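You operate a simulated robot arm through the tools that you are given. There is no shell and no other tool.

You run a simulated robot arm. Do the job below in one go: nothing can be reset, and whatever is moved stays where it is left.

TASK
Run the middle tall rack to level 5, then park at level 4.
Fine: at the cream cabinet pull the stop button out and switch on; knob off at the end.

It is judged by the outcome, as a careful person would: the job done as asked, and still so three seconds after it is handed in. It fails if anything else is knocked over, pushed out of place, dropped, spilled or broken.

THE ROBOT
A 6-joint arm with a three-finger gripper, fixed in place. Base frame: the origin is at the foot of the arm, x ahead of it, y to its left, z up. Readings come in mm, degrees, newtons and seconds.
Its first joint turns from -166.0 to 166.0 degrees. Payload 4.89 kg.
The tool frame sits at the grasp point between the pads (the TCP): z along the fingers, y along the line on which they close. The tips reach 30 mm beyond it. Largest opening 164 mm; the body of the gripper starts 125 mm behind the TCP.
Orientation is that of the tool frame in the base frame, as [roll, pitch, yaw] about the fixed x, y, z axes, in that order (R = Rz(yaw) Ry(pitch) Rx(roll)). With the fingers straight down and closing along the base's y, the tool's x points along the base's -x, its y along +y and its z along -z.

THE INTERFACE
- The arm moves only by the tool nudge_tool. Its argument "motion" is a list of rows, each a list of 7 numbers: the shift along the tool's x, y, z in mm, then the turn, a rotation vector about the tool's x, y, z in degrees, then the opening, from 0 (shut) to 1 (fully open). In form: [[x, y, z, rx, ry, rz, claw], ...]. A call has 1 to 20 rows; each row is the pose to reach, as a shift and turn from the pose commanded when the call began, along the tool's axes at that moment. Each row takes 0.2 s and may step no farther than 50 mm and 8.6 degrees from the row before; otherwise, or with a gripper value out of range, the whole call is refused. Where a pose cannot be reached the arm comes as near as it can. A force on the tool above 60 N (or 10 N above the force at the start of the call, whichever is more), or a blocked arm, ends the call early, and 0.2 s more pass. Each finger travels about 108 mm/s and halts on what it meets, pressing with about 30 N; the grip force reading is that of the motor and also rises with nothing between the fingers. The clock runs only during rows and for 0.2 s after the last one: add rows that repeat a pose to give the fingers time. The reply holds the time, the measured pose of the TCP, the force on the tool along the base axes, the opening and the grip force, in the units named above and with some noise, with the torque about the TCP (base axes, N m) and any sound that the robot's microphone picked up.
- Cameras (640 x 400 px; columns grow to the right, rows downward): "scene" is fixed at [63, 656.2, 1715.4]; the picture's right is [-0.69, -0.73, 0.00], its down [-0.70, 0.66, -0.27] and it looks along [0.20, -0.19, -0.96] (base axes); focal length 214 px, centre (320, 200). "wrist" rides on the gripper at [76, -2, -152] in the tool frame; the picture's right is [0.02, 1.00, 0.00], its down [-0.88, 0.02, -0.47] and it looks along [-0.47, 0.01, 0.88] (tool axes); focal length 247 px, centre (320, 200).
- capture(camera): a new picture of that camera. The clock stands still meanwhile.
- lift_body(by): slides the trunk up (or, below 0, down) by that many mm; the arm rides with it, the base frame stays. It gives what a move gives, with no picture.
- pixel_to_xyz(camera, pixels): for up to 12 pixels [column, row] of the newest picture of that camera ("zoom" is the newest enlarged one), the place [x, y, z] in the base frame of the surface seen there, good to about 2 mm, but the place of the scene camera against the robot may be out by one fixed shift of up to 18 mm in any direction. The clock stands still meanwhile.
- zoom(camera, box): a new picture of the part [left, top, right, bottom] of that camera's present view, enlarged. The clock stands still meanwhile.
- hand_in(): hands the job in; it is judged then, once.

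Leave the gripper open and the arm clear of the work at the hand-in unless told otherwise.

The tools are called after ">>>" by a JSON object that holds its "api" and its "payload". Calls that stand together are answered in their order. nudge_tool: Moves the arm, as the interface text tells. Its arguments: {"type":"object","properties":{"motion":{"type":"array"}},"required":["motion"]} The other tools are called the same way: lift_body (by) slides the trunk up or down; capture (camera) takes a picture; pixel_to_xyz (camera, pixels) gives the place of the surface under pixels of a picture; zoom (camera, box) takes an enlarged picture of a part of a camera's view; hand_in () hands the job in.

At the start:

```text
t: 0.0
tool_pos: [483.0, 271.2, 1286.4]
tool_rot: [-180.0, 0.0, -179.9]
wrist_force: [1.3, 0.4, 0.1]
ft_torque: [-0.04, 0.0, -0.01]
gripper_width: 164.0
grasp_force: 0.0
trunk travel left (down, up): [-175.0, 215.0]
```

scene: 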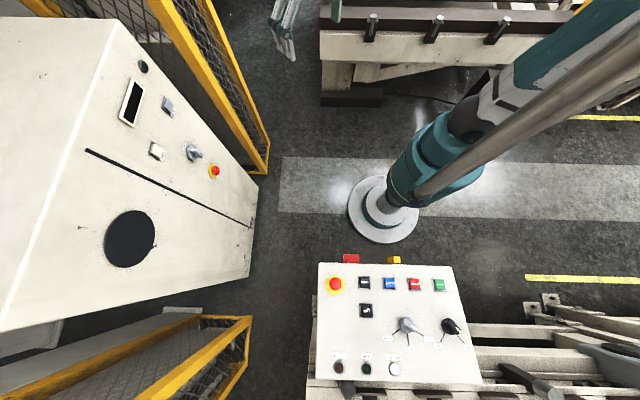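
wrist: 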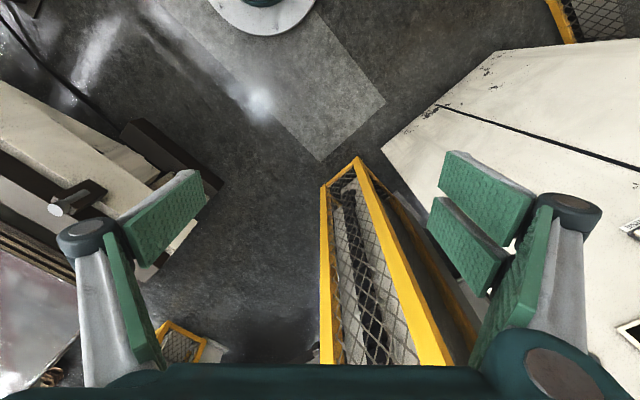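

I see a cream cabinet on the left, with a red stop button near (215,171), a rotary knob near (194,153) and other controls. There is also a control panel at the lower centre. I'll zoom in on both before moving.

>>> {"api": "zoom", "payload": {"camera": "scene", "box": [80, 40, 270, 240]}}

>>> {"api": "zoom", "payload": {"camera": "scene", "box": [310, 245, 490, 390]}}

>>> {"api": "capture", "payload": {"camera": "scene"}}

```text
2.00 times, centred on (175, 140) of scene
```

zoom: 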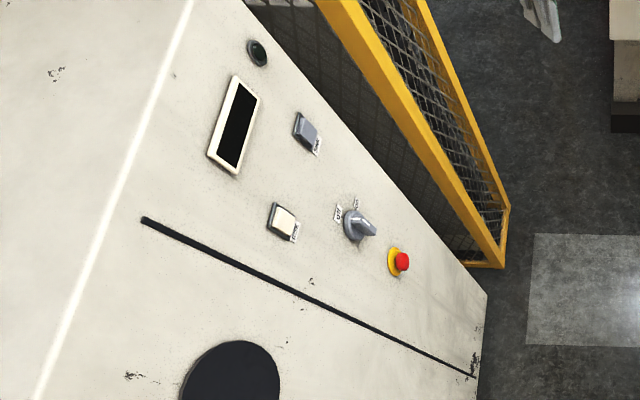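

```text
2.76 times, centred on (400, 318) of scene
```

zoom: 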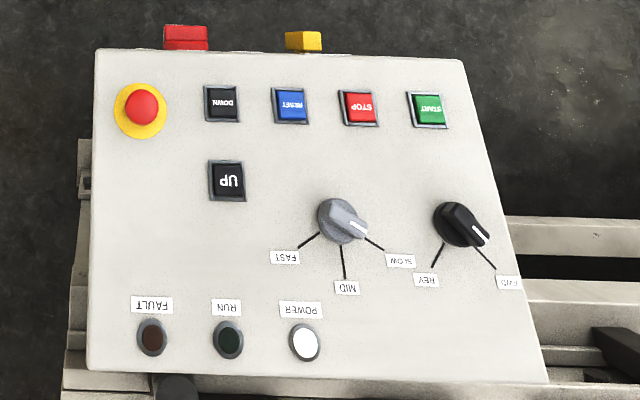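

```text
taken
```

scene: 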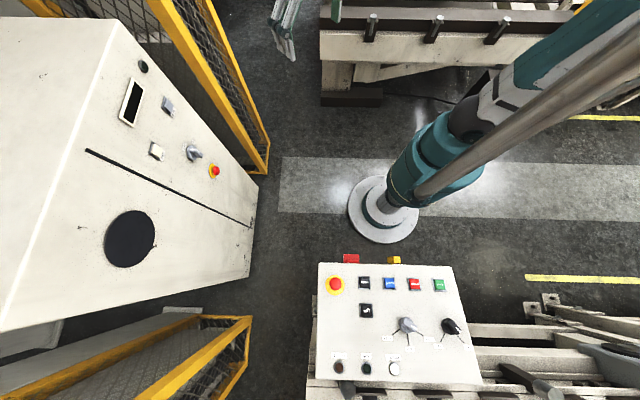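

The left cabinet carries a display, two push buttons, an OFF/ON knob and a red stop on a yellow ring. I'll zoom in closer on these to read the labels, then measure positions.

>>> {"api": "zoom", "payload": {"camera": "scene", "box": [115, 50, 235, 190]}}

>>> {"api": "pixel_to_xyz", "payload": {"camera": "scene", "pixels": [[143, 66], [131, 101], [168, 106], [156, 151], [192, 153], [197, 154], [216, 170], [212, 172], [180, 190], [130, 238], [115, 25], [250, 200]]}}

>>> {"api": "zoom", "payload": {"camera": "scene", "box": [0, 0, 300, 120]}}

>>> {"api": "zoom", "payload": {"camera": "scene", "box": [0, 280, 320, 400]}}

>>> {"api": "zoom", "payload": {"camera": "scene", "box": [145, 85, 225, 185]}}

```text
2.86 times, centred on (175, 120) of scene
```

zoom: 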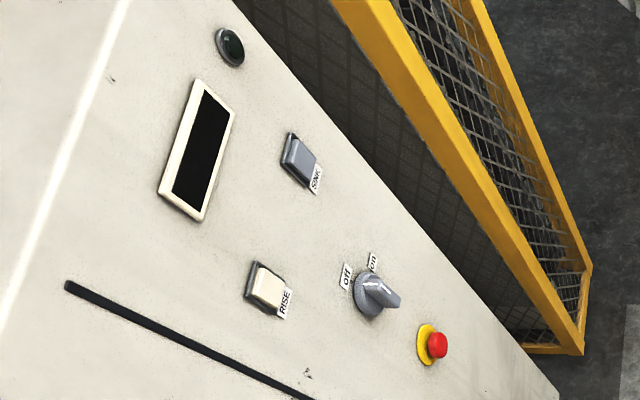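

```text
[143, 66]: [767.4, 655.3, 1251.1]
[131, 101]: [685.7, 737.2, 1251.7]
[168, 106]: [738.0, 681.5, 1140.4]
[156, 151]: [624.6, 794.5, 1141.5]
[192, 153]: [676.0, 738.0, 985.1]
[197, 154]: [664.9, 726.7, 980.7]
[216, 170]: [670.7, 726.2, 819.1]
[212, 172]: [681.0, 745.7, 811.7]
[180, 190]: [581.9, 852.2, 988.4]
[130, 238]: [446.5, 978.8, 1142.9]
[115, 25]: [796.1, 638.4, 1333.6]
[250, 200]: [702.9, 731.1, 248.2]
```

```text
2.13 times, centred on (150, 60) of scene
```

zoom: 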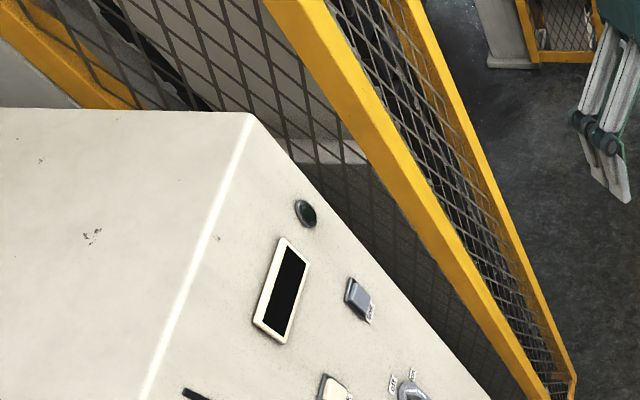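

```text
2.00 times, centred on (160, 340) of scene
```

zoom: 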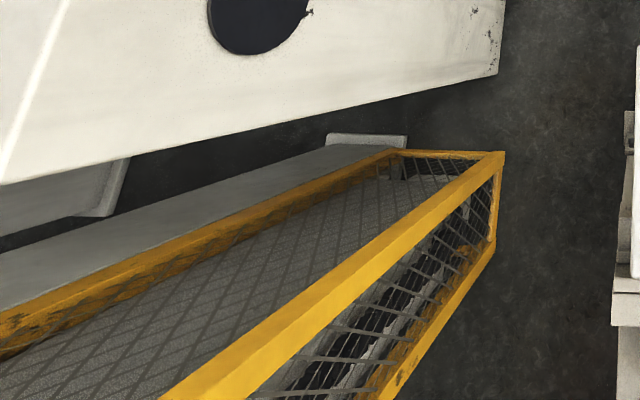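

```text
4.00 times, centred on (185, 135) of scene
```

zoom: 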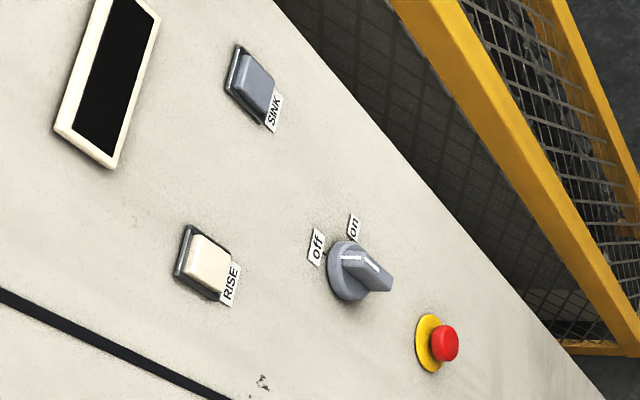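

The upper left button is SINK and the lower one RISE. The knob has "off" at about 12 o'clock and "on" at about 3 o'clock, and the face normal points towards the arm at about 45°. Before moving the gripper there I'll measure the cages on both sides of the cabinet.

>>> {"api": "pixel_to_xyz", "payload": {"camera": "scene", "pixels": [[165, 20], [200, 70], [235, 130], [262, 168], [230, 60], [262, 130], [205, 5], [175, 5], [240, 320], [200, 355], [160, 390], [60, 370]]}}

>>> {"api": "pixel_to_xyz", "payload": {"camera": "wrist", "pixels": [[357, 160], [380, 240], [430, 340], [325, 190], [328, 340], [630, 150], [560, 120], [160, 220], [70, 200], [180, 330]]}}

```text
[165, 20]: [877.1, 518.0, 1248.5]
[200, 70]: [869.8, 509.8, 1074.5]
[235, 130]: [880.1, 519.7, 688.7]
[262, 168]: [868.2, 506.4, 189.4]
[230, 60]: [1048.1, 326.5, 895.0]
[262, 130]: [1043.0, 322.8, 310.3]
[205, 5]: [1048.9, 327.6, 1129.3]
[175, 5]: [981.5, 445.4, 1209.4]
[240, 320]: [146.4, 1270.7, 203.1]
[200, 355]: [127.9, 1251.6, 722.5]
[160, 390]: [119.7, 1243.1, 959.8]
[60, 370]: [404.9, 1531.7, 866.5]
```

```text
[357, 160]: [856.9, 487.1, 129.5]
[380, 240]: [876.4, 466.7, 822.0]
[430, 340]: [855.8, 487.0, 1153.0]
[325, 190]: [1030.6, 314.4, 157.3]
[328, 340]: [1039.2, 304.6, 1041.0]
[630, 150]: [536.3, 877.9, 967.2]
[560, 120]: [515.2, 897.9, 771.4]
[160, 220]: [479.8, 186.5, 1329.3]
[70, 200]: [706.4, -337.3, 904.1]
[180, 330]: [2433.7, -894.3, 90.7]
```

The cage post stands about 255 mm to the right of the panel's centre line, so there is room. The wrist view puts the face nearer than the scene view does, about 1000 mm from the axis, so the scene camera is shifted a little. Next I swing the tool to point horizontally at the cabinet face, stopping about 210 mm short of it at z≈900.

>>> {"api": "nudge_tool", "payload": {"motion": [[-3.46, 24.46, 29.69, -2.705, -6.532, -2.705, 1], [-6.92, 48.92, 59.38, -5.411, -13.065, -5.411, 1], [-10.38, 73.38, 89.08, -8.116, -19.597, -8.116, 1], [-13.85, 97.85, 118.77, -10.822, -26.129, -10.822, 1], [-17.31, 122.31, 148.46, -13.527, -32.662, -13.527, 1], [-20.77, 146.77, 178.15, -16.232, -39.194, -16.232, 1], [-24.23, 171.23, 207.85, -18.938, -45.726, -18.938, 1], [-27.69, 195.69, 237.54, -21.643, -52.258, -21.643, 1], [-31.15, 220.15, 267.23, -24.348, -58.791, -24.348, 1], [-34.62, 244.62, 296.92, -27.054, -65.323, -27.054, 1], [-38.08, 269.08, 326.62, -29.759, -71.855, -29.759, 1], [-41.54, 293.54, 356.31, -32.465, -78.388, -32.465, 1], [-45, 318, 386, -35.17, -84.92, -35.17, 1], [-45, 318, 386, -35.17, -84.92, -35.17, 1]]}}

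>>> {"api": "capture", "payload": {"camera": "wrist"}}

>>> {"api": "capture", "payload": {"camera": "scene"}}

```text
t: 3.0
tool_pos: [596.2, 687.5, 1056.6]
tool_rot: [178.1, 89.8, -136.9]
wrist_force: [0.4, 0.6, -1.7]
ft_torque: [0.12, -0.07, 0.01]
gripper_width: 163.7
grasp_force: 0.0
out of reach, approached as far as the arm can: row 10, 11, 12, 13, 14
trunk travel left (down, up): [-175.0, 215.0]
```

```text
taken
```

wrist: 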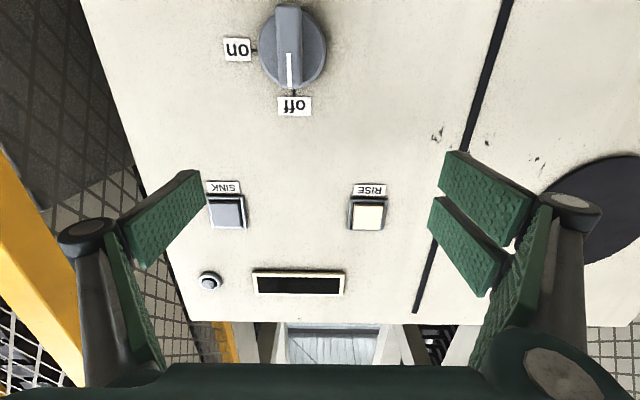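

```text
taken
```

scene: 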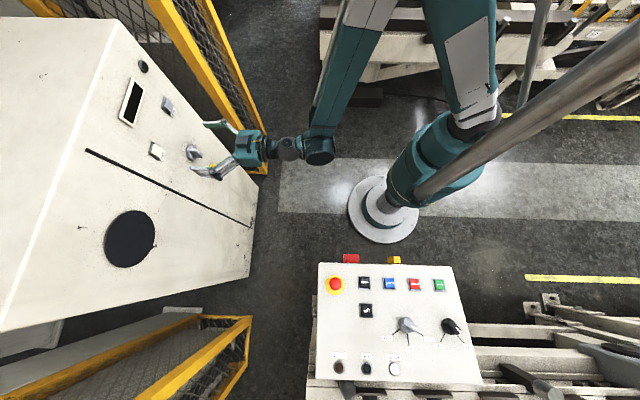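

The requested pose was partly out of reach, and the arm stopped at (596, 688, 1057), about 90 mm from the face, pointing horizontally with the image upside down. The knob at (292,45) points at "off", with "on" 90° clockwise as seen by an operator. SINK is at (226,212), RISE at (367,212) and the display at (298,284). I'll measure these in the wrist frame.

>>> {"api": "pixel_to_xyz", "payload": {"camera": "wrist", "pixels": [[226, 212], [367, 215], [298, 284], [209, 281], [288, 30], [289, 75], [270, 60], [313, 60], [330, 130], [400, 60], [290, 10], [239, 50]]}}

>>> {"api": "zoom", "payload": {"camera": "wrist", "box": [190, 0, 400, 130]}}

>>> {"api": "zoom", "payload": {"camera": "wrist", "box": [180, 160, 420, 310]}}

```text
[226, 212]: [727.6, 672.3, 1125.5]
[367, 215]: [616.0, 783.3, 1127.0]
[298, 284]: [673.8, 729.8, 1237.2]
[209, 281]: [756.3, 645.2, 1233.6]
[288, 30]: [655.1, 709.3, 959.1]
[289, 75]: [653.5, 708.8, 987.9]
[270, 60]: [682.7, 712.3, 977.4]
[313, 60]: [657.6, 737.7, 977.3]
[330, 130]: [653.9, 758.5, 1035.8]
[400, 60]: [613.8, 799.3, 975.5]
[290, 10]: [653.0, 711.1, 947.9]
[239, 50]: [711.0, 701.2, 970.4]
```

```text
3.05 times, centred on (295, 65) of wrist
```

zoom: 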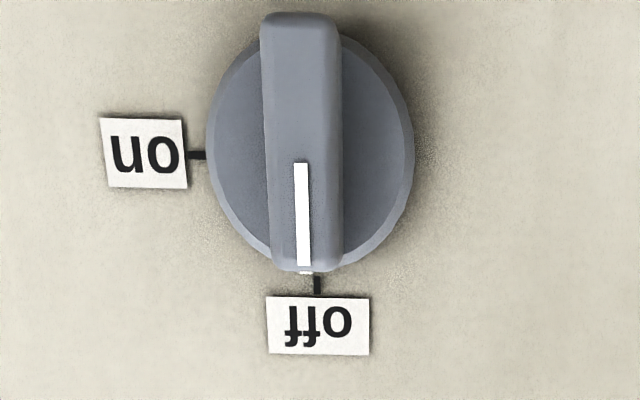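

```text
2.67 times, centred on (300, 235) of wrist
```

zoom: 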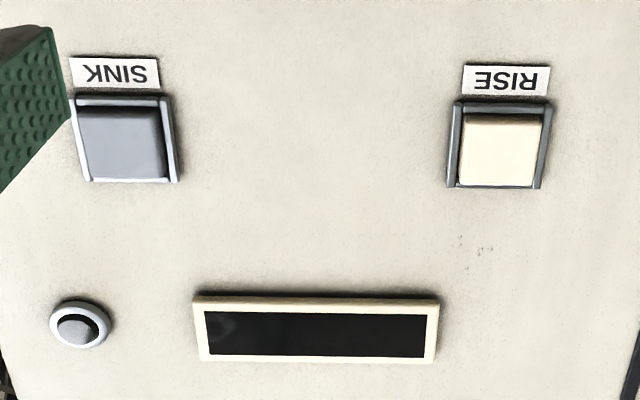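

The wrist view puts the panel at these positions (u is sideways along the face, d is distance from the axis):
- **Face:** d≈999.
- **Knob:** u≈-40, z≈970, about 34 mm tall.
- **Buttons:** z≈1126, at u≈+39 (SINK) and -118 (RISE).

From the scene shift of about (10,10,15), the stop button should be near u≈-40, z≈800. To reach that low I may need to lower the trunk, so I'll check what is beneath the arm first.

>>> {"api": "pixel_to_xyz", "payload": {"camera": "scene", "pixels": [[320, 150], [335, 90], [365, 15], [470, 60], [450, 150], [520, 20], [350, 45], [430, 45], [500, 30], [435, 20], [388, 320], [345, 258]]}}

>>> {"api": "zoom", "payload": {"camera": "scene", "box": [300, 0, 560, 240]}}

```text
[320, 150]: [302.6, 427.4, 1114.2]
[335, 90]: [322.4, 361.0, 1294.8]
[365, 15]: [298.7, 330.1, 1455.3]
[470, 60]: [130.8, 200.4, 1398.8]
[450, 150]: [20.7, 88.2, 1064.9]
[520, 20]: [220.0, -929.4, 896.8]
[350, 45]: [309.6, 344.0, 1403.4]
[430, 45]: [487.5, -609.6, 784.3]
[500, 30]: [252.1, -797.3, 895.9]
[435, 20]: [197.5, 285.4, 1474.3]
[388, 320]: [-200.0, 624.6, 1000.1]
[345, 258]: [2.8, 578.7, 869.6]
```

```text
1.67 times, centred on (430, 120) of scene
```

zoom: 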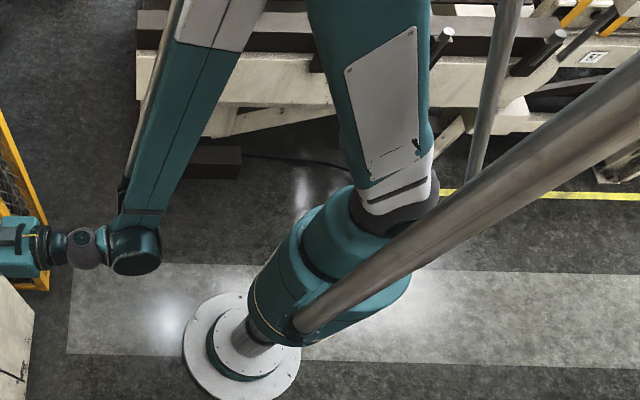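

The arm hangs over clear floor, and the benches are far away at y<-600. The fingertips are at d≈938, in front of every control (the knob's front is at d≈965). So I'll lower the trunk by 170 mm.

>>> {"api": "lift_body", "payload": {"by": -170}}

>>> {"api": "capture", "payload": {"camera": "wrist"}}

```text
t: 4.9
tool_pos: [594.6, 685.7, 889.6]
tool_rot: [179.1, 89.8, -136.0]
wrist_force: [-0.6, -0.3, 0.3]
ft_torque: [0.0, 0.01, -0.01]
gripper_width: 163.8
grasp_force: 0.0
trunk travel left (down, up): [-5.0, 385.0]
```

```text
taken
```

wrist: 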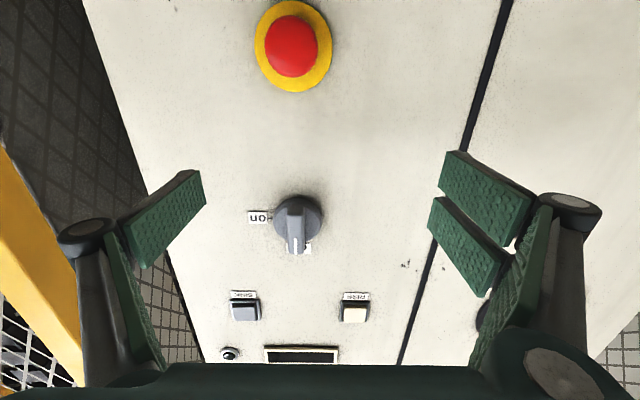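

The stop button now shows at (291,45), a red head on a yellow ring. I'll measure the head, the ring and the face around it.

>>> {"api": "zoom", "payload": {"camera": "wrist", "box": [220, 0, 370, 100]}}

>>> {"api": "pixel_to_xyz", "payload": {"camera": "wrist", "pixels": [[291, 45], [291, 22], [291, 68], [270, 45], [312, 45], [294, 84], [262, 50], [328, 50], [350, 100], [300, 200], [400, 40], [222, 210]]}}

```text
4.00 times, centred on (295, 50) of wrist
```

zoom: 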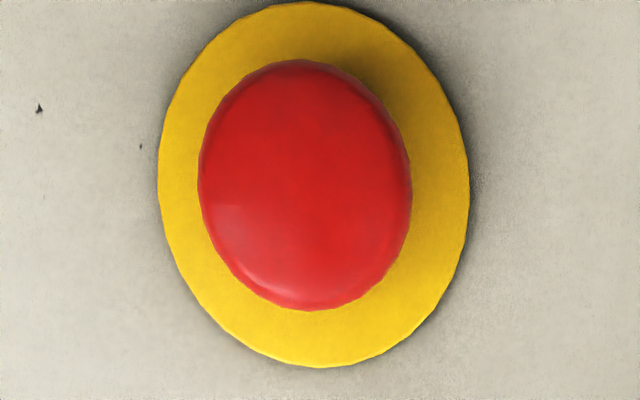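

```text
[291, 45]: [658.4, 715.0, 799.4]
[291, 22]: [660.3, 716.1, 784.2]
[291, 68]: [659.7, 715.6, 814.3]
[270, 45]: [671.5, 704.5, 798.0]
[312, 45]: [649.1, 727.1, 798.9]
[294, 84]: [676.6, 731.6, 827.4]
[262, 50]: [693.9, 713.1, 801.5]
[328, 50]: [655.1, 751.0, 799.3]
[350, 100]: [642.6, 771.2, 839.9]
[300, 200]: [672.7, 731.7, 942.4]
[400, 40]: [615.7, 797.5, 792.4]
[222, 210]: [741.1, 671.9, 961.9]
```

The stop head is at d≈971, u≈-40, z≈800 and about 40 mm across. The ring is at d≈995. The TCP is at d=905, u=-64, z=890. I'll move 24 mm sideways and 20 mm forward, then down 90 mm, with the opening narrowed to about 90 mm.

>>> {"api": "nudge_tool", "payload": {"motion": [[0, -12, 10, 0, 0, 0, 0.8], [0, -24.5, 20, 0, 0, 0, 0.6], [30, -24.5, 20, 0, 0, 0, 0.55], [60, -24.5, 20, 0, 0, 0, 0.55], [90, -24.5, 20, 0, 0, 0, 0.55], [90, -24.5, 20, 0, 0, 0, 0.55]]}}

>>> {"api": "capture", "payload": {"camera": "wrist"}}

```text
t: 6.3
tool_pos: [650.0, 713.5, 839.8]
tool_rot: [-176.5, 89.7, -131.4]
wrist_force: [-0.8, -0.6, 0.7]
ft_torque: [-0.04, 0.08, 0.03]
gripper_width: 90.2
grasp_force: 0.0
out of reach, approached as far as the arm can: row 3, 4, 5, 6
trunk travel left (down, up): [-5.0, 385.0]
```

```text
taken
```

wrist: 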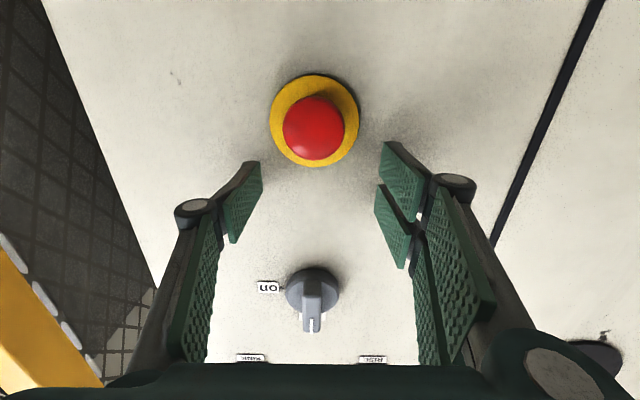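

Going lower pushes the arm outward: the TCP is now at d=964, z=840. A horizontal tool at z=800 is inside the arm's inner limit. I'll pull back and tilt the tool about 25° nose-down, which raises the wrist. The fingers will still close sideways on the round head.

>>> {"api": "nudge_tool", "payload": {"motion": [[0, 0, -10, 0, 5, 0, 0.55], [0, 0, -20, 0, 10, 0, 0.55], [0, 0, -30, 0, 15, 0, 0.55], [0, 0, -40, 0, 20, 0, 0.55], [0, 0, -50, 0, 25, 0, 0.55], [0, 0, -50, 0, 25, 0, 0.55]]}}

>>> {"api": "capture", "payload": {"camera": "wrist"}}

```text
t: 7.7
tool_pos: [616.0, 678.8, 842.2]
tool_rot: [180.0, 64.8, -135.0]
wrist_force: [0.4, 0.4, -1.3]
ft_torque: [0.0, -0.01, -0.01]
gripper_width: 90.2
grasp_force: 0.1
trunk travel left (down, up): [-5.0, 385.0]
```

```text
taken
```

wrist: 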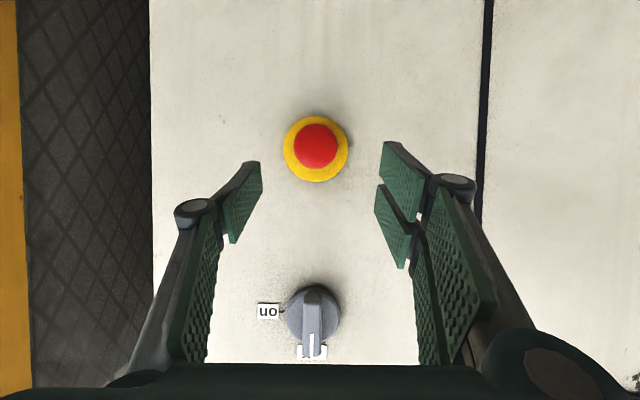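

It worked: the tool is tilted 25°, with the TCP at d=916, u=-44, z=842. I'll re-measure the stop head at (316,146).

>>> {"api": "pixel_to_xyz", "payload": {"camera": "wrist", "pixels": [[316, 146], [316, 130], [316, 162], [300, 146], [332, 146], [318, 177], [287, 150], [345, 150], [400, 100]]}}

>>> {"api": "zoom", "payload": {"camera": "wrist", "box": [256, 105, 376, 185]}}

```text
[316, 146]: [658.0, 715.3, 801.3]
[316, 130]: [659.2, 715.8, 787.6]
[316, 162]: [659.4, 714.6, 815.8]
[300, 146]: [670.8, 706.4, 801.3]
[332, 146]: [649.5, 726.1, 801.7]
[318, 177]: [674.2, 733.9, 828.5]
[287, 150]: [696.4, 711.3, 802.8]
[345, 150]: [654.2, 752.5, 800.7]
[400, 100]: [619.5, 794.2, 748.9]
```

```text
5.00 times, centred on (316, 145) of wrist
```

zoom: 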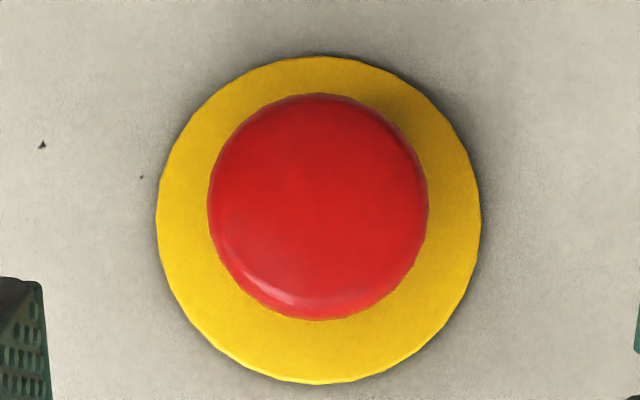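

The head centre is at d=971, u=-40.5, z=801. I'll straddle it at d≈958, z≈810 and keep the fingers open. The tips should stop short of the ring.

>>> {"api": "nudge_tool", "payload": {"motion": [[11, -3.9, 0, 0, 0, 0, 0.5], [11, -3.9, 20, 0, 0, 0, 0.5], [11, -3.9, 40, 0, 0, 0, 0.5], [11, -3.9, 52, 0, 0, 0, 0.5], [11, -3.9, 52, 0, 0, 0, 0.5]]}}

>>> {"api": "capture", "payload": {"camera": "wrist"}}

```text
t: 8.9
tool_pos: [648.7, 704.5, 810.6]
tool_rot: [-180.0, 64.9, -135.0]
wrist_force: [0.4, -0.4, 0.7]
ft_torque: [-0.02, 0.02, 0.0]
gripper_width: 81.9
grasp_force: 0.0
trunk travel left (down, up): [-5.0, 385.0]
```

```text
taken
```

wrist: 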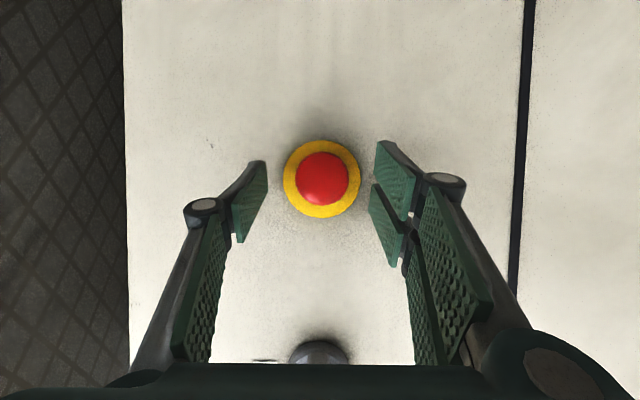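

The fingers straddle the head at (322,178), with the TCP at d=957, z=811. Next I close on it.

>>> {"api": "nudge_tool", "payload": {"motion": [[0, 0, 0, 0, 0, 0, 0.3], [0, 0, 0, 0, 0, 0, 0.15], [0, 0, 0, 0, 0, 0, 0.15], [0, 0, 0, 0, 0, 0, 0.15]]}}

>>> {"api": "capture", "payload": {"camera": "wrist"}}

```text
t: 9.9
tool_pos: [648.8, 706.1, 810.4]
tool_rot: [-180.0, 64.9, -134.9]
wrist_force: [-16.5, 17.1, -1.4]
ft_torque: [0.01, 0.15, 0.67]
gripper_width: 39.9
grasp_force: 45.1
trunk travel left (down, up): [-5.0, 385.0]
```

```text
taken
```

wrist: 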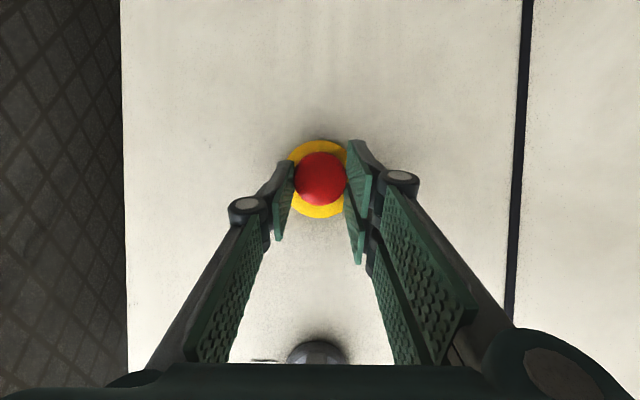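

Both pads hold the head at 39.9 mm, with about 24 N of side force, so I'm slightly off-centre. I'll ease 1.5 mm sideways and pull straight out from the face by 18 mm in small steps.

>>> {"api": "nudge_tool", "payload": {"motion": [[0, 1.5, 0, 0, 0, 0, 0.15], [1.7, 1.5, -3.6, 0, 0, 0, 0.15], [3.4, 1.5, -7.2, 0, 0, 0, 0.15], [5.1, 1.5, -10.9, 0, 0, 0, 0.15], [6.8, 1.5, -14.5, 0, 0, 0, 0.15], [7.7, 1.5, -16.3, 0, 0, 0, 0.15], [7.7, 1.5, -16.3, 0, 0, 0, 0.15]]}}

>>> {"api": "capture", "payload": {"camera": "wrist"}}

>>> {"api": "zoom", "payload": {"camera": "scene", "box": [105, 40, 265, 200]}}

```text
t: 11.5
tool_pos: [636.2, 692.9, 811.1]
tool_rot: [-179.9, 64.9, -135.3]
wrist_force: [17.4, -2.4, 17.1]
ft_torque: [0.28, -0.61, -0.31]
gripper_width: 35.0
grasp_force: 45.5
trunk travel left (down, up): [-5.0, 385.0]
```

```text
taken
```

wrist: 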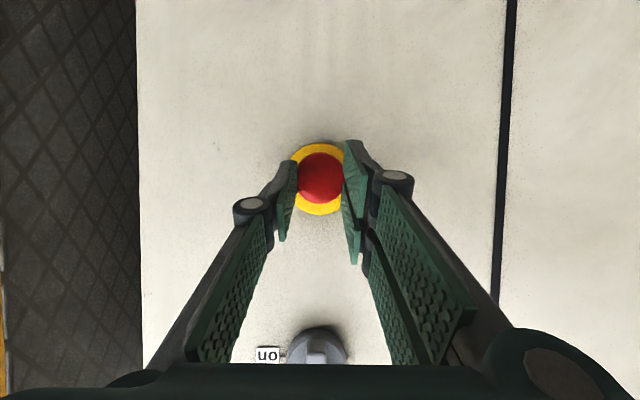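

```text
2.50 times, centred on (185, 120) of scene
```

zoom: 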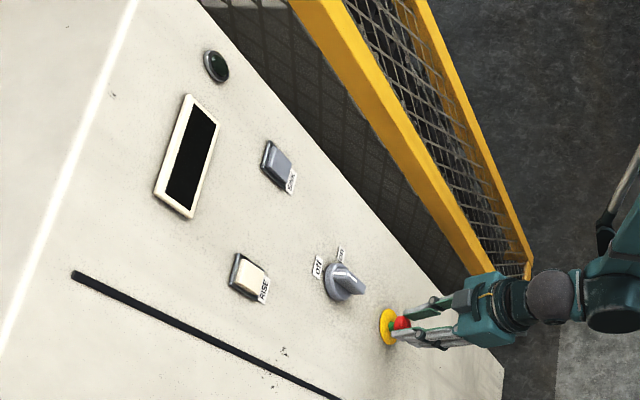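

The TCP came back 18 mm, and the width fell to 35 mm, so the pads may have slid towards the head's rounded edge. I'll open, back off a little, and measure how far the head stands out.

>>> {"api": "nudge_tool", "payload": {"motion": [[0, 0, 0, 0, 0, 0, 0.4], [0, 0, -10, 0, 0, 0, 0.55], [0, 0, -25, 0, 0, 0, 0.55], [0, 0, -25, 0, 0, 0, 0.55]]}}

>>> {"api": "zoom", "payload": {"camera": "wrist", "box": [256, 105, 376, 205]}}

>>> {"api": "capture", "payload": {"camera": "wrist"}}

>>> {"api": "pixel_to_xyz", "payload": {"camera": "wrist", "pixels": [[318, 160], [318, 165], [318, 155], [325, 160], [310, 160], [290, 165], [345, 165]]}}

```text
t: 12.5
tool_pos: [619.9, 676.9, 820.1]
tool_rot: [-180.0, 64.9, -135.0]
wrist_force: [-0.2, 0.4, -0.5]
ft_torque: [0.01, 0.0, -0.02]
gripper_width: 89.9
grasp_force: 0.0
trunk travel left (down, up): [-5.0, 385.0]
```

```text
4.00 times, centred on (316, 155) of wrist
```

zoom: 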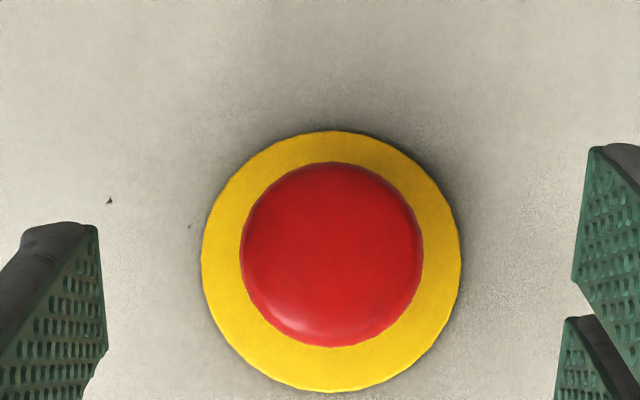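

```text
taken
```

wrist: 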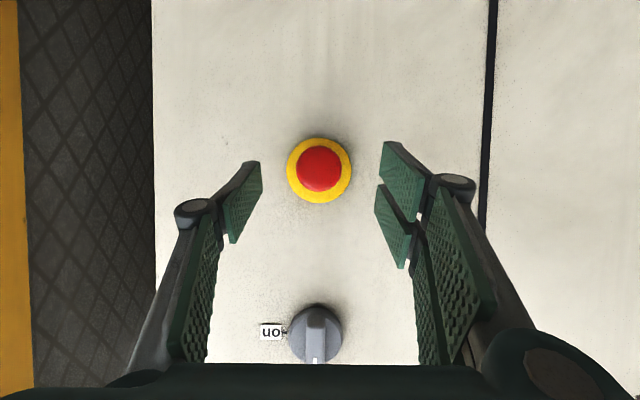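

```text
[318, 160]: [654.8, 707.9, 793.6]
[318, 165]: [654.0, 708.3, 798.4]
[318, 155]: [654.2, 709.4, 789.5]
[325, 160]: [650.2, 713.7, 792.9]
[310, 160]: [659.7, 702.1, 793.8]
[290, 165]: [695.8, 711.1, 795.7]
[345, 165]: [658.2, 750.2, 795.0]
```

The head now stands at d=963 instead of 971, so it has popped out 8 mm and stays out. Next is the knob at u≈-40, z≈970. I'll level the tool and rise to z≈970 at d≈905, keeping the tips clear of the knob's front at d=965.

>>> {"api": "nudge_tool", "payload": {"motion": [[-26.3, 0, -14.6, 0, -5, 0, 0.55], [-52.6, 0, -29.2, 0, -10, 0, 0.55], [-78.9, 0, -43.8, 0, -15, 0, 0.55], [-105.2, 0, -58.4, 0, -20, 0, 0.55], [-131.5, 0, -73, 0, -25.1, 0, 0.55], [-131.5, 0, -73, 0, -25.1, 0, 0.55]]}}

>>> {"api": "capture", "payload": {"camera": "wrist"}}

```text
t: 13.9
tool_pos: [613.3, 673.5, 970.8]
tool_rot: [17.1, 90.0, 62.0]
wrist_force: [0.7, -0.2, -0.4]
ft_torque: [-0.02, 0.01, -0.01]
gripper_width: 90.5
grasp_force: 0.1
trunk travel left (down, up): [-5.0, 385.0]
```

```text
taken
```

wrist: 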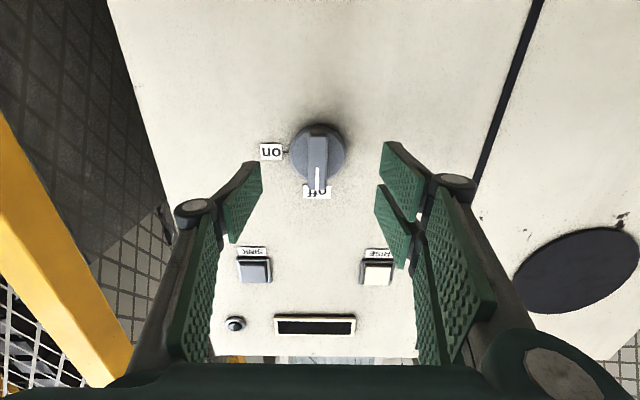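

The tool is now level and centred, with the TCP at d=910, u=-42.6, z=971. The knob is at (318,155). I'll measure the bar closely.

>>> {"api": "zoom", "payload": {"camera": "wrist", "box": [258, 110, 378, 205]}}

>>> {"api": "pixel_to_xyz", "payload": {"camera": "wrist", "pixels": [[318, 150], [318, 135], [318, 180], [312, 150], [324, 150], [298, 160], [340, 160], [318, 188], [272, 152], [316, 194]]}}

```text
4.21 times, centred on (318, 158) of wrist
```

zoom: 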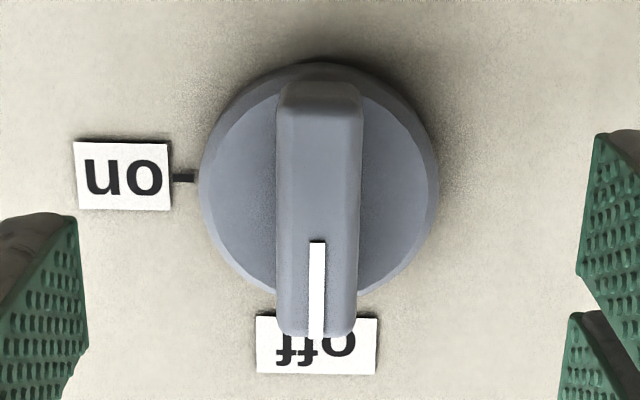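

```text
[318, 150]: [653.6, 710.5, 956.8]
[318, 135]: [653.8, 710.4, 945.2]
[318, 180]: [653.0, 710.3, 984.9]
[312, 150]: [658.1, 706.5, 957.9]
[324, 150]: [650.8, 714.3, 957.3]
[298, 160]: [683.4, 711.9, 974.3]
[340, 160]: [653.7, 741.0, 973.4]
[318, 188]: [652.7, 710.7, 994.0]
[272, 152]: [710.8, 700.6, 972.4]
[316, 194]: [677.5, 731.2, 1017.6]
```

The bar is about 16.5 mm wide, centred at u=-40.2, z=970, spanning d=964.5 to 986.6. I'll centre on it and advance so the tips sit at d≈983, then close gently.

>>> {"api": "nudge_tool", "payload": {"motion": [[0, -2.4, 0, 0, 0, 0, 0.4], [0, -2.4, 20, 0, 0, 0, 0.4], [0, -2.4, 43, 0, 0, 0, 0.4], [0, -2.4, 43, 0, 0, 0, 0.25], [0, -2.4, 43, 0, 0, 0, 0.1], [0, -2.4, 43, 0, 0, 0, 0.1], [0, -2.4, 43, 0, 0, 0, 0.1]]}}

>>> {"api": "capture", "payload": {"camera": "wrist"}}

```text
t: 15.5
tool_pos: [645.4, 700.4, 971.7]
tool_rot: [-163.3, 89.8, -118.3]
wrist_force: [-3.4, 7.0, 0.7]
ft_torque: [0.02, -0.04, 0.19]
gripper_width: 19.5
grasp_force: 3.9
trunk travel left (down, up): [-5.0, 385.0]
```

```text
taken
```

wrist: 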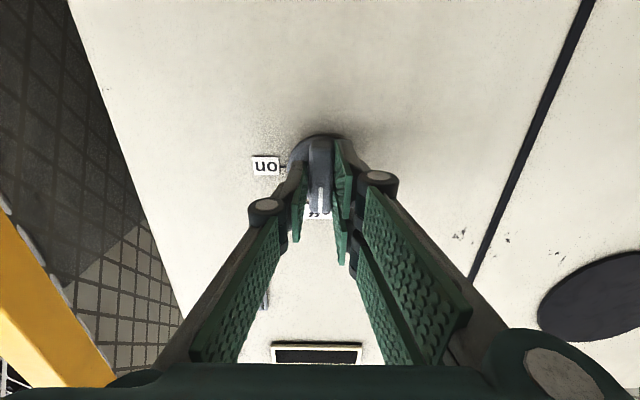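

The fingers are around the bar: width 19.5 mm, light contact, 7 N sideways. I'll shift 1.2 mm to centre, then start turning clockwise, 32° first, to check.

>>> {"api": "nudge_tool", "payload": {"motion": [[0, 1.2, 0, 0, 0, 0, 0.1], [0, 1.2, 0, 0, 0, 8, 0.1], [0, 1.2, 0, 0, 0, 16, 0.1], [0, 1.2, 0, 0, 0, 24, 0.1], [0, 1.2, 0, 0, 0, 32, 0.1], [0, 1.2, 0, 0, 0, 32, 0.1]]}}

>>> {"api": "capture", "payload": {"camera": "wrist"}}

```text
t: 16.9
tool_pos: [644.2, 699.8, 970.2]
tool_rot: [90.1, 57.9, 135.1]
wrist_force: [4.4, 0.9, -7.1]
ft_torque: [-0.16, 0.16, -0.07]
gripper_width: 17.9
grasp_force: 44.7
trunk travel left (down, up): [-5.0, 385.0]
```

```text
taken
```

wrist: 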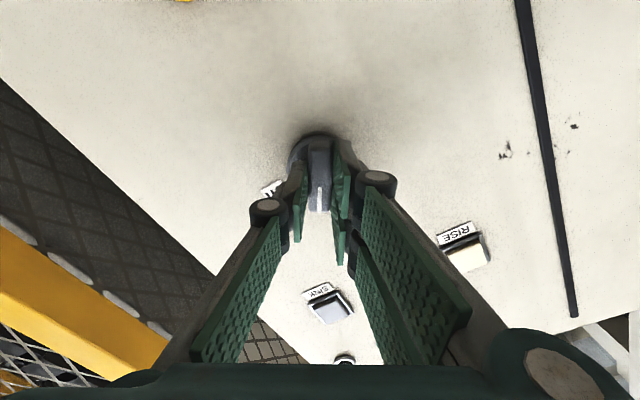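

The bar turns with the fingers, with low forces and the white line moving towards "on". I'll continue for the remaining 58°.

>>> {"api": "nudge_tool", "payload": {"motion": [[0, 0, 0, 0, 0, 8, 0.1], [0, 0, 0, 0, 0, 16, 0.1], [0, 0, 0, 0, 0, 24, 0.1], [0, 0, 0, 0, 0, 32, 0.1], [0, 0, 0, 0, 0, 40, 0.1], [0, 0, 0, 0, 0, 48, 0.1], [0, 0, 0, 0, 0, 56, 0.1], [0, 0, 0, 0, 0, 58, 0.1], [0, 0, 0, 0, 0, 58, 0.1]]}}

>>> {"api": "capture", "payload": {"camera": "wrist"}}

>>> {"api": "zoom", "payload": {"camera": "scene", "box": [105, 40, 265, 200]}}

```text
t: 18.9
tool_pos: [644.0, 699.6, 970.7]
tool_rot: [90.8, 0.1, 135.0]
wrist_force: [10.7, -4.7, -14.9]
ft_torque: [-0.24, 0.22, -1.34]
gripper_width: 17.7
grasp_force: 44.8
trunk travel left (down, up): [-5.0, 385.0]
```

```text
taken
```

wrist: 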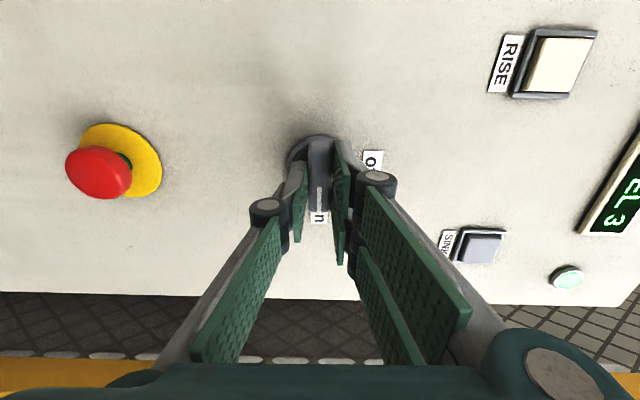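

```text
2.50 times, centred on (185, 120) of scene
```

zoom: 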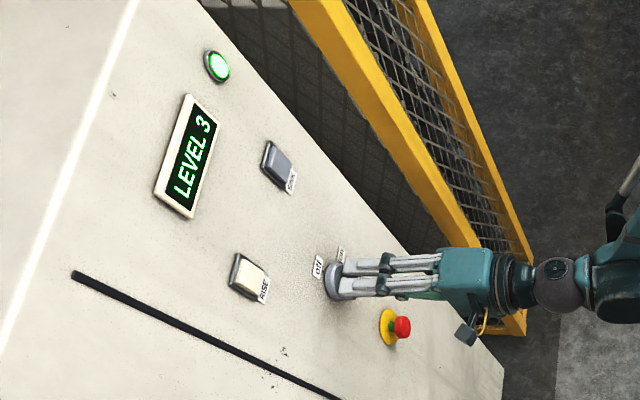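

The display reads "LEVEL 3", the lamp is green and the stop button is out, so the unit is powered on. I'll release the knob by opening and backing off 45 mm before moving anything else.

>>> {"api": "nudge_tool", "payload": {"motion": [[0, 0, 0, 0, 0, 0, 0.25], [0, 0, 0, 0, 0, 0, 0.35], [0, 0, -20, 0, 0, 0, 0.35], [0, 0, -45, 0, 0, 0, 0.35], [0, 0, -45, 0, 0, 0, 0.35]]}}

>>> {"api": "capture", "payload": {"camera": "wrist"}}

```text
t: 20.1
tool_pos: [611.4, 667.3, 970.0]
tool_rot: [90.7, 0.1, 135.2]
wrist_force: [0.6, 0.8, -0.4]
ft_torque: [0.01, 0.01, 0.01]
gripper_width: 57.5
grasp_force: 0.1
trunk travel left (down, up): [-5.0, 385.0]
```

```text
taken
```

wrist: 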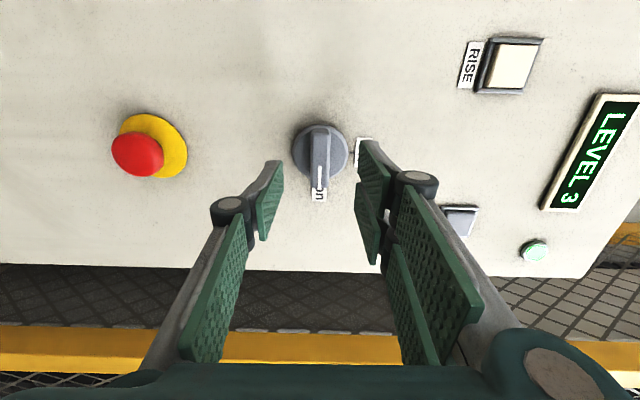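

The knob stays on "on" with LEVEL 3 lit. Next I turn the tool back 90°, shut the fingers, and move in front of RISE (u=-118, z=1126), staying at d≈904.

>>> {"api": "nudge_tool", "payload": {"motion": [[7.1, 14.2, 0, 0, 0, -8.2, 0.25], [14.3, 28.4, 0, 0, 0, -16.4, 0.15], [21.4, 42.5, 0, 0, 0, -24.6, 0], [28.5, 56.7, 0, 0, 0, -32.8, 0], [35.7, 70.9, 0, 0, 0, -41, 0], [42.8, 85.1, 0, 0, 0, -49.2, 0], [50, 99.3, 0, 0, 0, -57.4, 0], [57.1, 113.5, 0, 0, 0, -65.6, 0], [64.2, 127.6, 0, 0, 0, -73.8, 0], [71.4, 141.8, 0, 0, 0, -82, 0], [78.5, 156, 0, 0, 0, -90, 0], [78.5, 156, 0, 0, 0, -90, 0]]}}

>>> {"api": "capture", "payload": {"camera": "wrist"}}

>>> {"api": "zoom", "payload": {"camera": "scene", "box": [105, 40, 265, 200]}}

```text
t: 22.7
tool_pos: [556.5, 722.7, 1127.8]
tool_rot: [-119.3, 89.9, -74.5]
wrist_force: [0.0, 0.4, 0.2]
ft_torque: [0.03, 0.0, 0.03]
gripper_width: 0.2
grasp_force: 29.8
trunk travel left (down, up): [-5.0, 385.0]
```

```text
taken
```

wrist: 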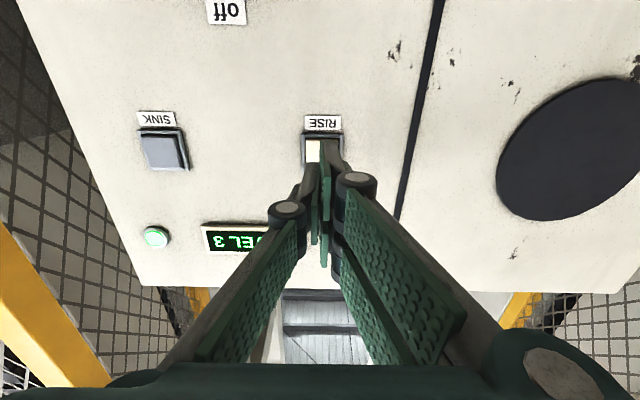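

```text
2.50 times, centred on (185, 120) of scene
```

zoom: 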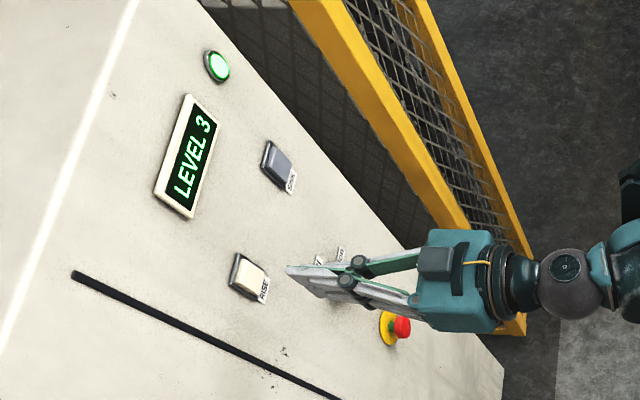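

The closed tips point at RISE (u=-117.5, z=1128), with the tips at d≈934 and the button front at d≈989. The display is readable from the scene camera. I'll make one short press about 5 mm deep and back off, to learn how the button behaves.

>>> {"api": "nudge_tool", "payload": {"motion": [[0, 0, 25, 0, 0, 0, 0], [0, 0, 48, 0, 0, 0, 0], [0, 0, 56, 0, 0, 0, 0], [0, 0, 60, 0, 0, 0, 0], [0, 0, 48, 0, 0, 0, 0]]}}

>>> {"api": "zoom", "payload": {"camera": "scene", "box": [105, 40, 265, 200]}}

>>> {"api": "capture", "payload": {"camera": "wrist"}}

```text
t: 23.9
tool_pos: [592.2, 756.7, 1129.0]
tool_rot: [-178.5, 89.9, -133.5]
wrist_force: [0.2, 0.4, -0.5]
ft_torque: [0.02, -0.04, -0.05]
gripper_width: 0.0
grasp_force: 45.3
trunk travel left (down, up): [-5.0, 385.0]
```

```text
2.50 times, centred on (185, 120) of scene
```

zoom: 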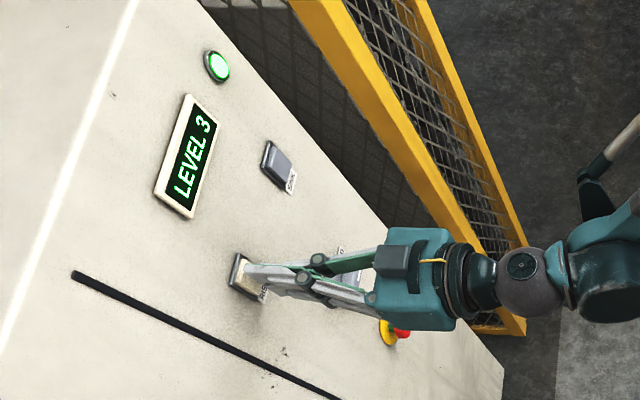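

```text
taken
```

wrist: 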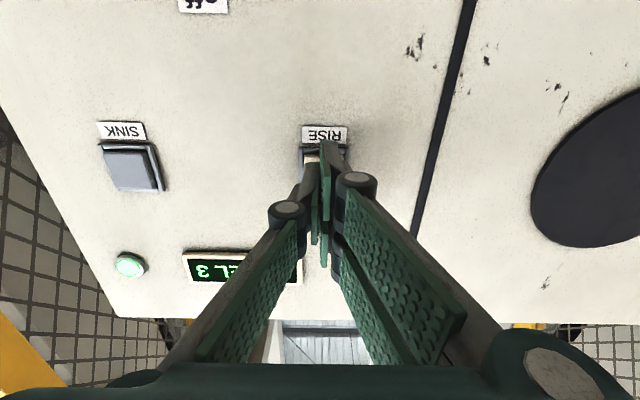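

Still LEVEL 3, so either the press wasn't deep enough or the button has to be held. I'll press slightly deeper, hold, and read the force and the display while pressed.

>>> {"api": "nudge_tool", "payload": {"motion": [[0, 0, 7, 0, 0, 0, 0], [0, 0, 11, 0, 0, 0, 0], [0, 0, 13, 0, 0, 0, 0]]}}

>>> {"api": "zoom", "payload": {"camera": "scene", "box": [105, 40, 265, 200]}}

>>> {"api": "capture", "payload": {"camera": "wrist"}}

```text
t: 24.7
tool_pos: [600.6, 765.5, 1128.2]
tool_rot: [178.0, 89.9, -136.9]
wrist_force: [-2.1, -3.3, 0.5]
ft_torque: [-0.02, 0.02, 0.01]
gripper_width: 5.9
grasp_force: 45.3
trunk travel left (down, up): [-5.0, 385.0]
heard: click
```

```text
2.50 times, centred on (185, 120) of scene
```

zoom: 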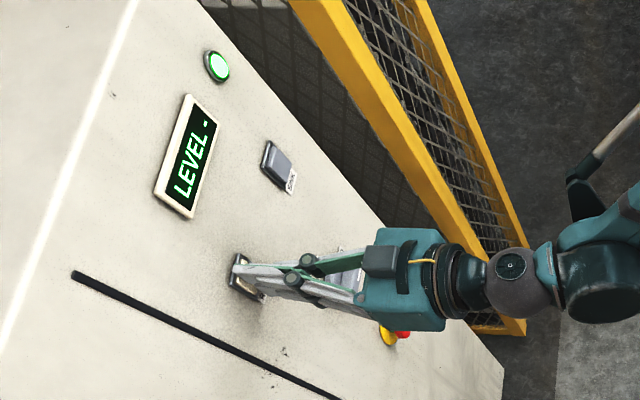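

```text
taken
```

wrist: 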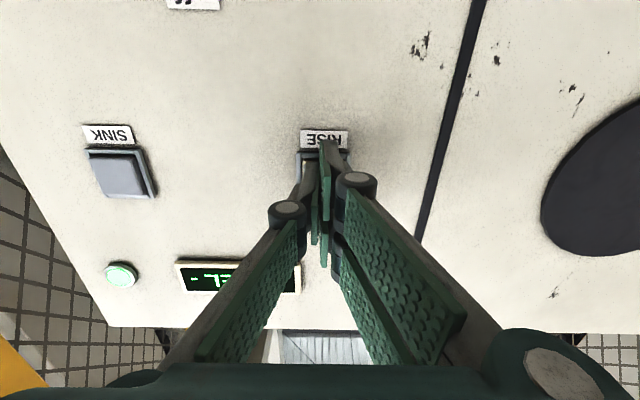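

There was a click, and the display reads "LEVEL -", so the rack is moving with the button held at about 4 N. I'll hold briefly and watch.

>>> {"api": "nudge_tool", "payload": {"motion": [[0, 0, 0, 0, 0, 0, 0], [0, 0, 0, 0, 0, 0, 0]]}}

>>> {"api": "zoom", "payload": {"camera": "scene", "box": [105, 40, 265, 200]}}

```text
t: 25.3
tool_pos: [599.4, 766.0, 1128.8]
tool_rot: [179.6, 89.9, -135.5]
wrist_force: [-1.2, -2.9, 0.7]
ft_torque: [-0.02, 0.01, 0.01]
gripper_width: 5.8
grasp_force: 44.4
trunk travel left (down, up): [-5.0, 385.0]
```

```text
2.50 times, centred on (185, 120) of scene
```

zoom: 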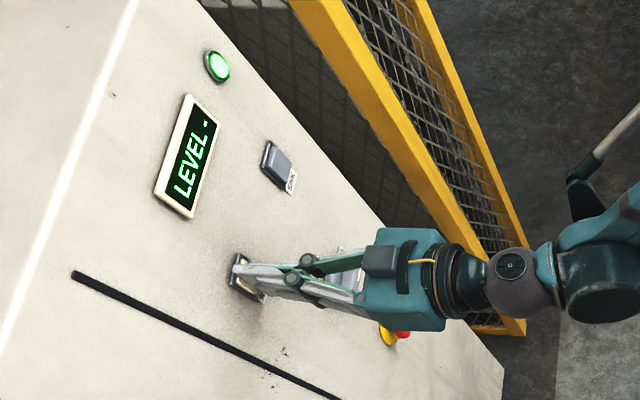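

Still between levels ("LEVEL -"), so I keep holding.

>>> {"api": "nudge_tool", "payload": {"motion": [[0, 0, 0, 0, 0, 0, 0], [0, 0, 0, 0, 0, 0, 0]]}}

>>> {"api": "zoom", "payload": {"camera": "scene", "box": [105, 40, 265, 200]}}

```text
t: 25.9
tool_pos: [599.9, 766.2, 1128.3]
tool_rot: [1.4, 90.0, 46.5]
wrist_force: [-2.6, -1.5, -0.1]
ft_torque: [-0.05, 0.0, -0.01]
gripper_width: 6.1
grasp_force: 44.7
trunk travel left (down, up): [-5.0, 385.0]
```

```text
2.50 times, centred on (185, 120) of scene
```

zoom: 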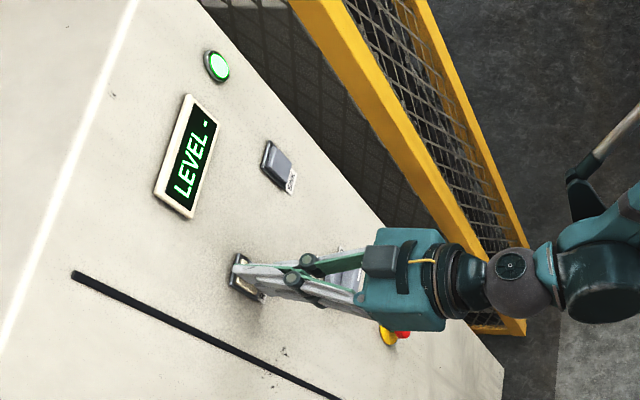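

Still "LEVEL -", so I hold a bit longer.

>>> {"api": "nudge_tool", "payload": {"motion": [[0, 0, 0, 0, 0, 0, 0], [0, 0, 0, 0, 0, 0, 0]]}}

>>> {"api": "zoom", "payload": {"camera": "scene", "box": [105, 40, 265, 200]}}

```text
t: 26.5
tool_pos: [600.9, 766.6, 1127.6]
tool_rot: [-177.6, 90.0, -132.6]
wrist_force: [-1.8, -3.0, 0.2]
ft_torque: [0.02, 0.02, -0.01]
gripper_width: 6.0
grasp_force: 44.5
trunk travel left (down, up): [-5.0, 385.0]
```

```text
2.50 times, centred on (185, 120) of scene
```

zoom: 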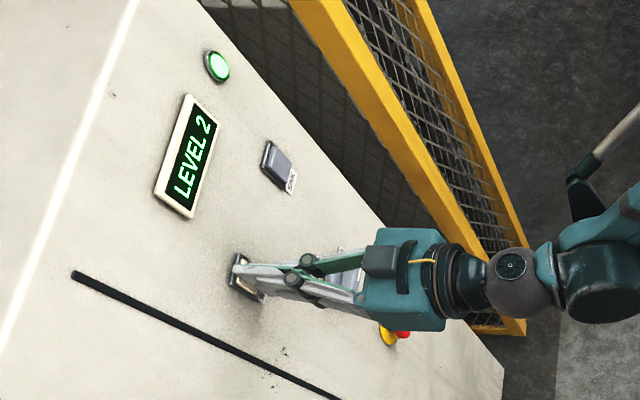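

RISE counts down: it now reads LEVEL 2, so levels are numbered from the top and SINK must take it towards 5. I'll release RISE at once and check.

>>> {"api": "nudge_tool", "payload": {"motion": [[0, 0, -20, 0, 0, 0, 0], [0, 0, -40, 0, 0, 0, 0]]}}

>>> {"api": "zoom", "payload": {"camera": "scene", "box": [105, 40, 265, 200]}}

>>> {"api": "capture", "payload": {"camera": "scene"}}

>>> {"api": "capture", "payload": {"camera": "wrist"}}

```text
t: 27.1
tool_pos: [571.8, 739.3, 1126.0]
tool_rot: [-176.2, 89.8, -131.3]
wrist_force: [0.2, -0.1, -1.0]
ft_torque: [0.08, -0.07, -0.02]
gripper_width: 0.1
grasp_force: 45.2
trunk travel left (down, up): [-5.0, 385.0]
```

```text
2.50 times, centred on (185, 120) of scene
```

zoom: 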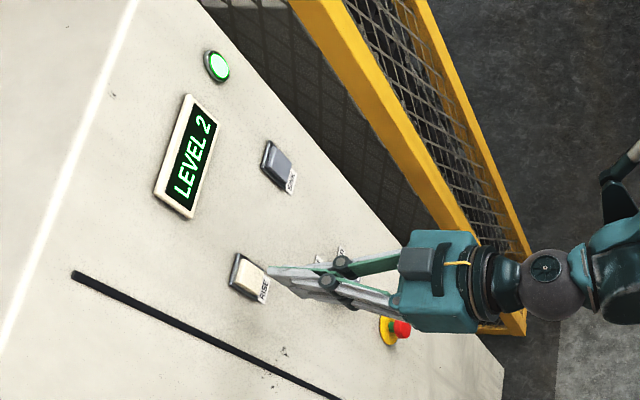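

```text
taken
```

scene: 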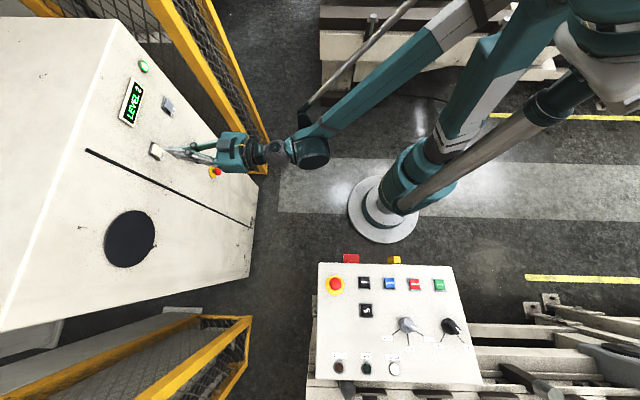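

```text
taken
```

wrist: 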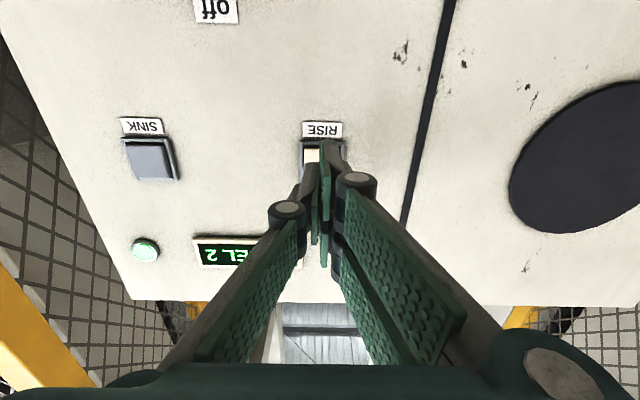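

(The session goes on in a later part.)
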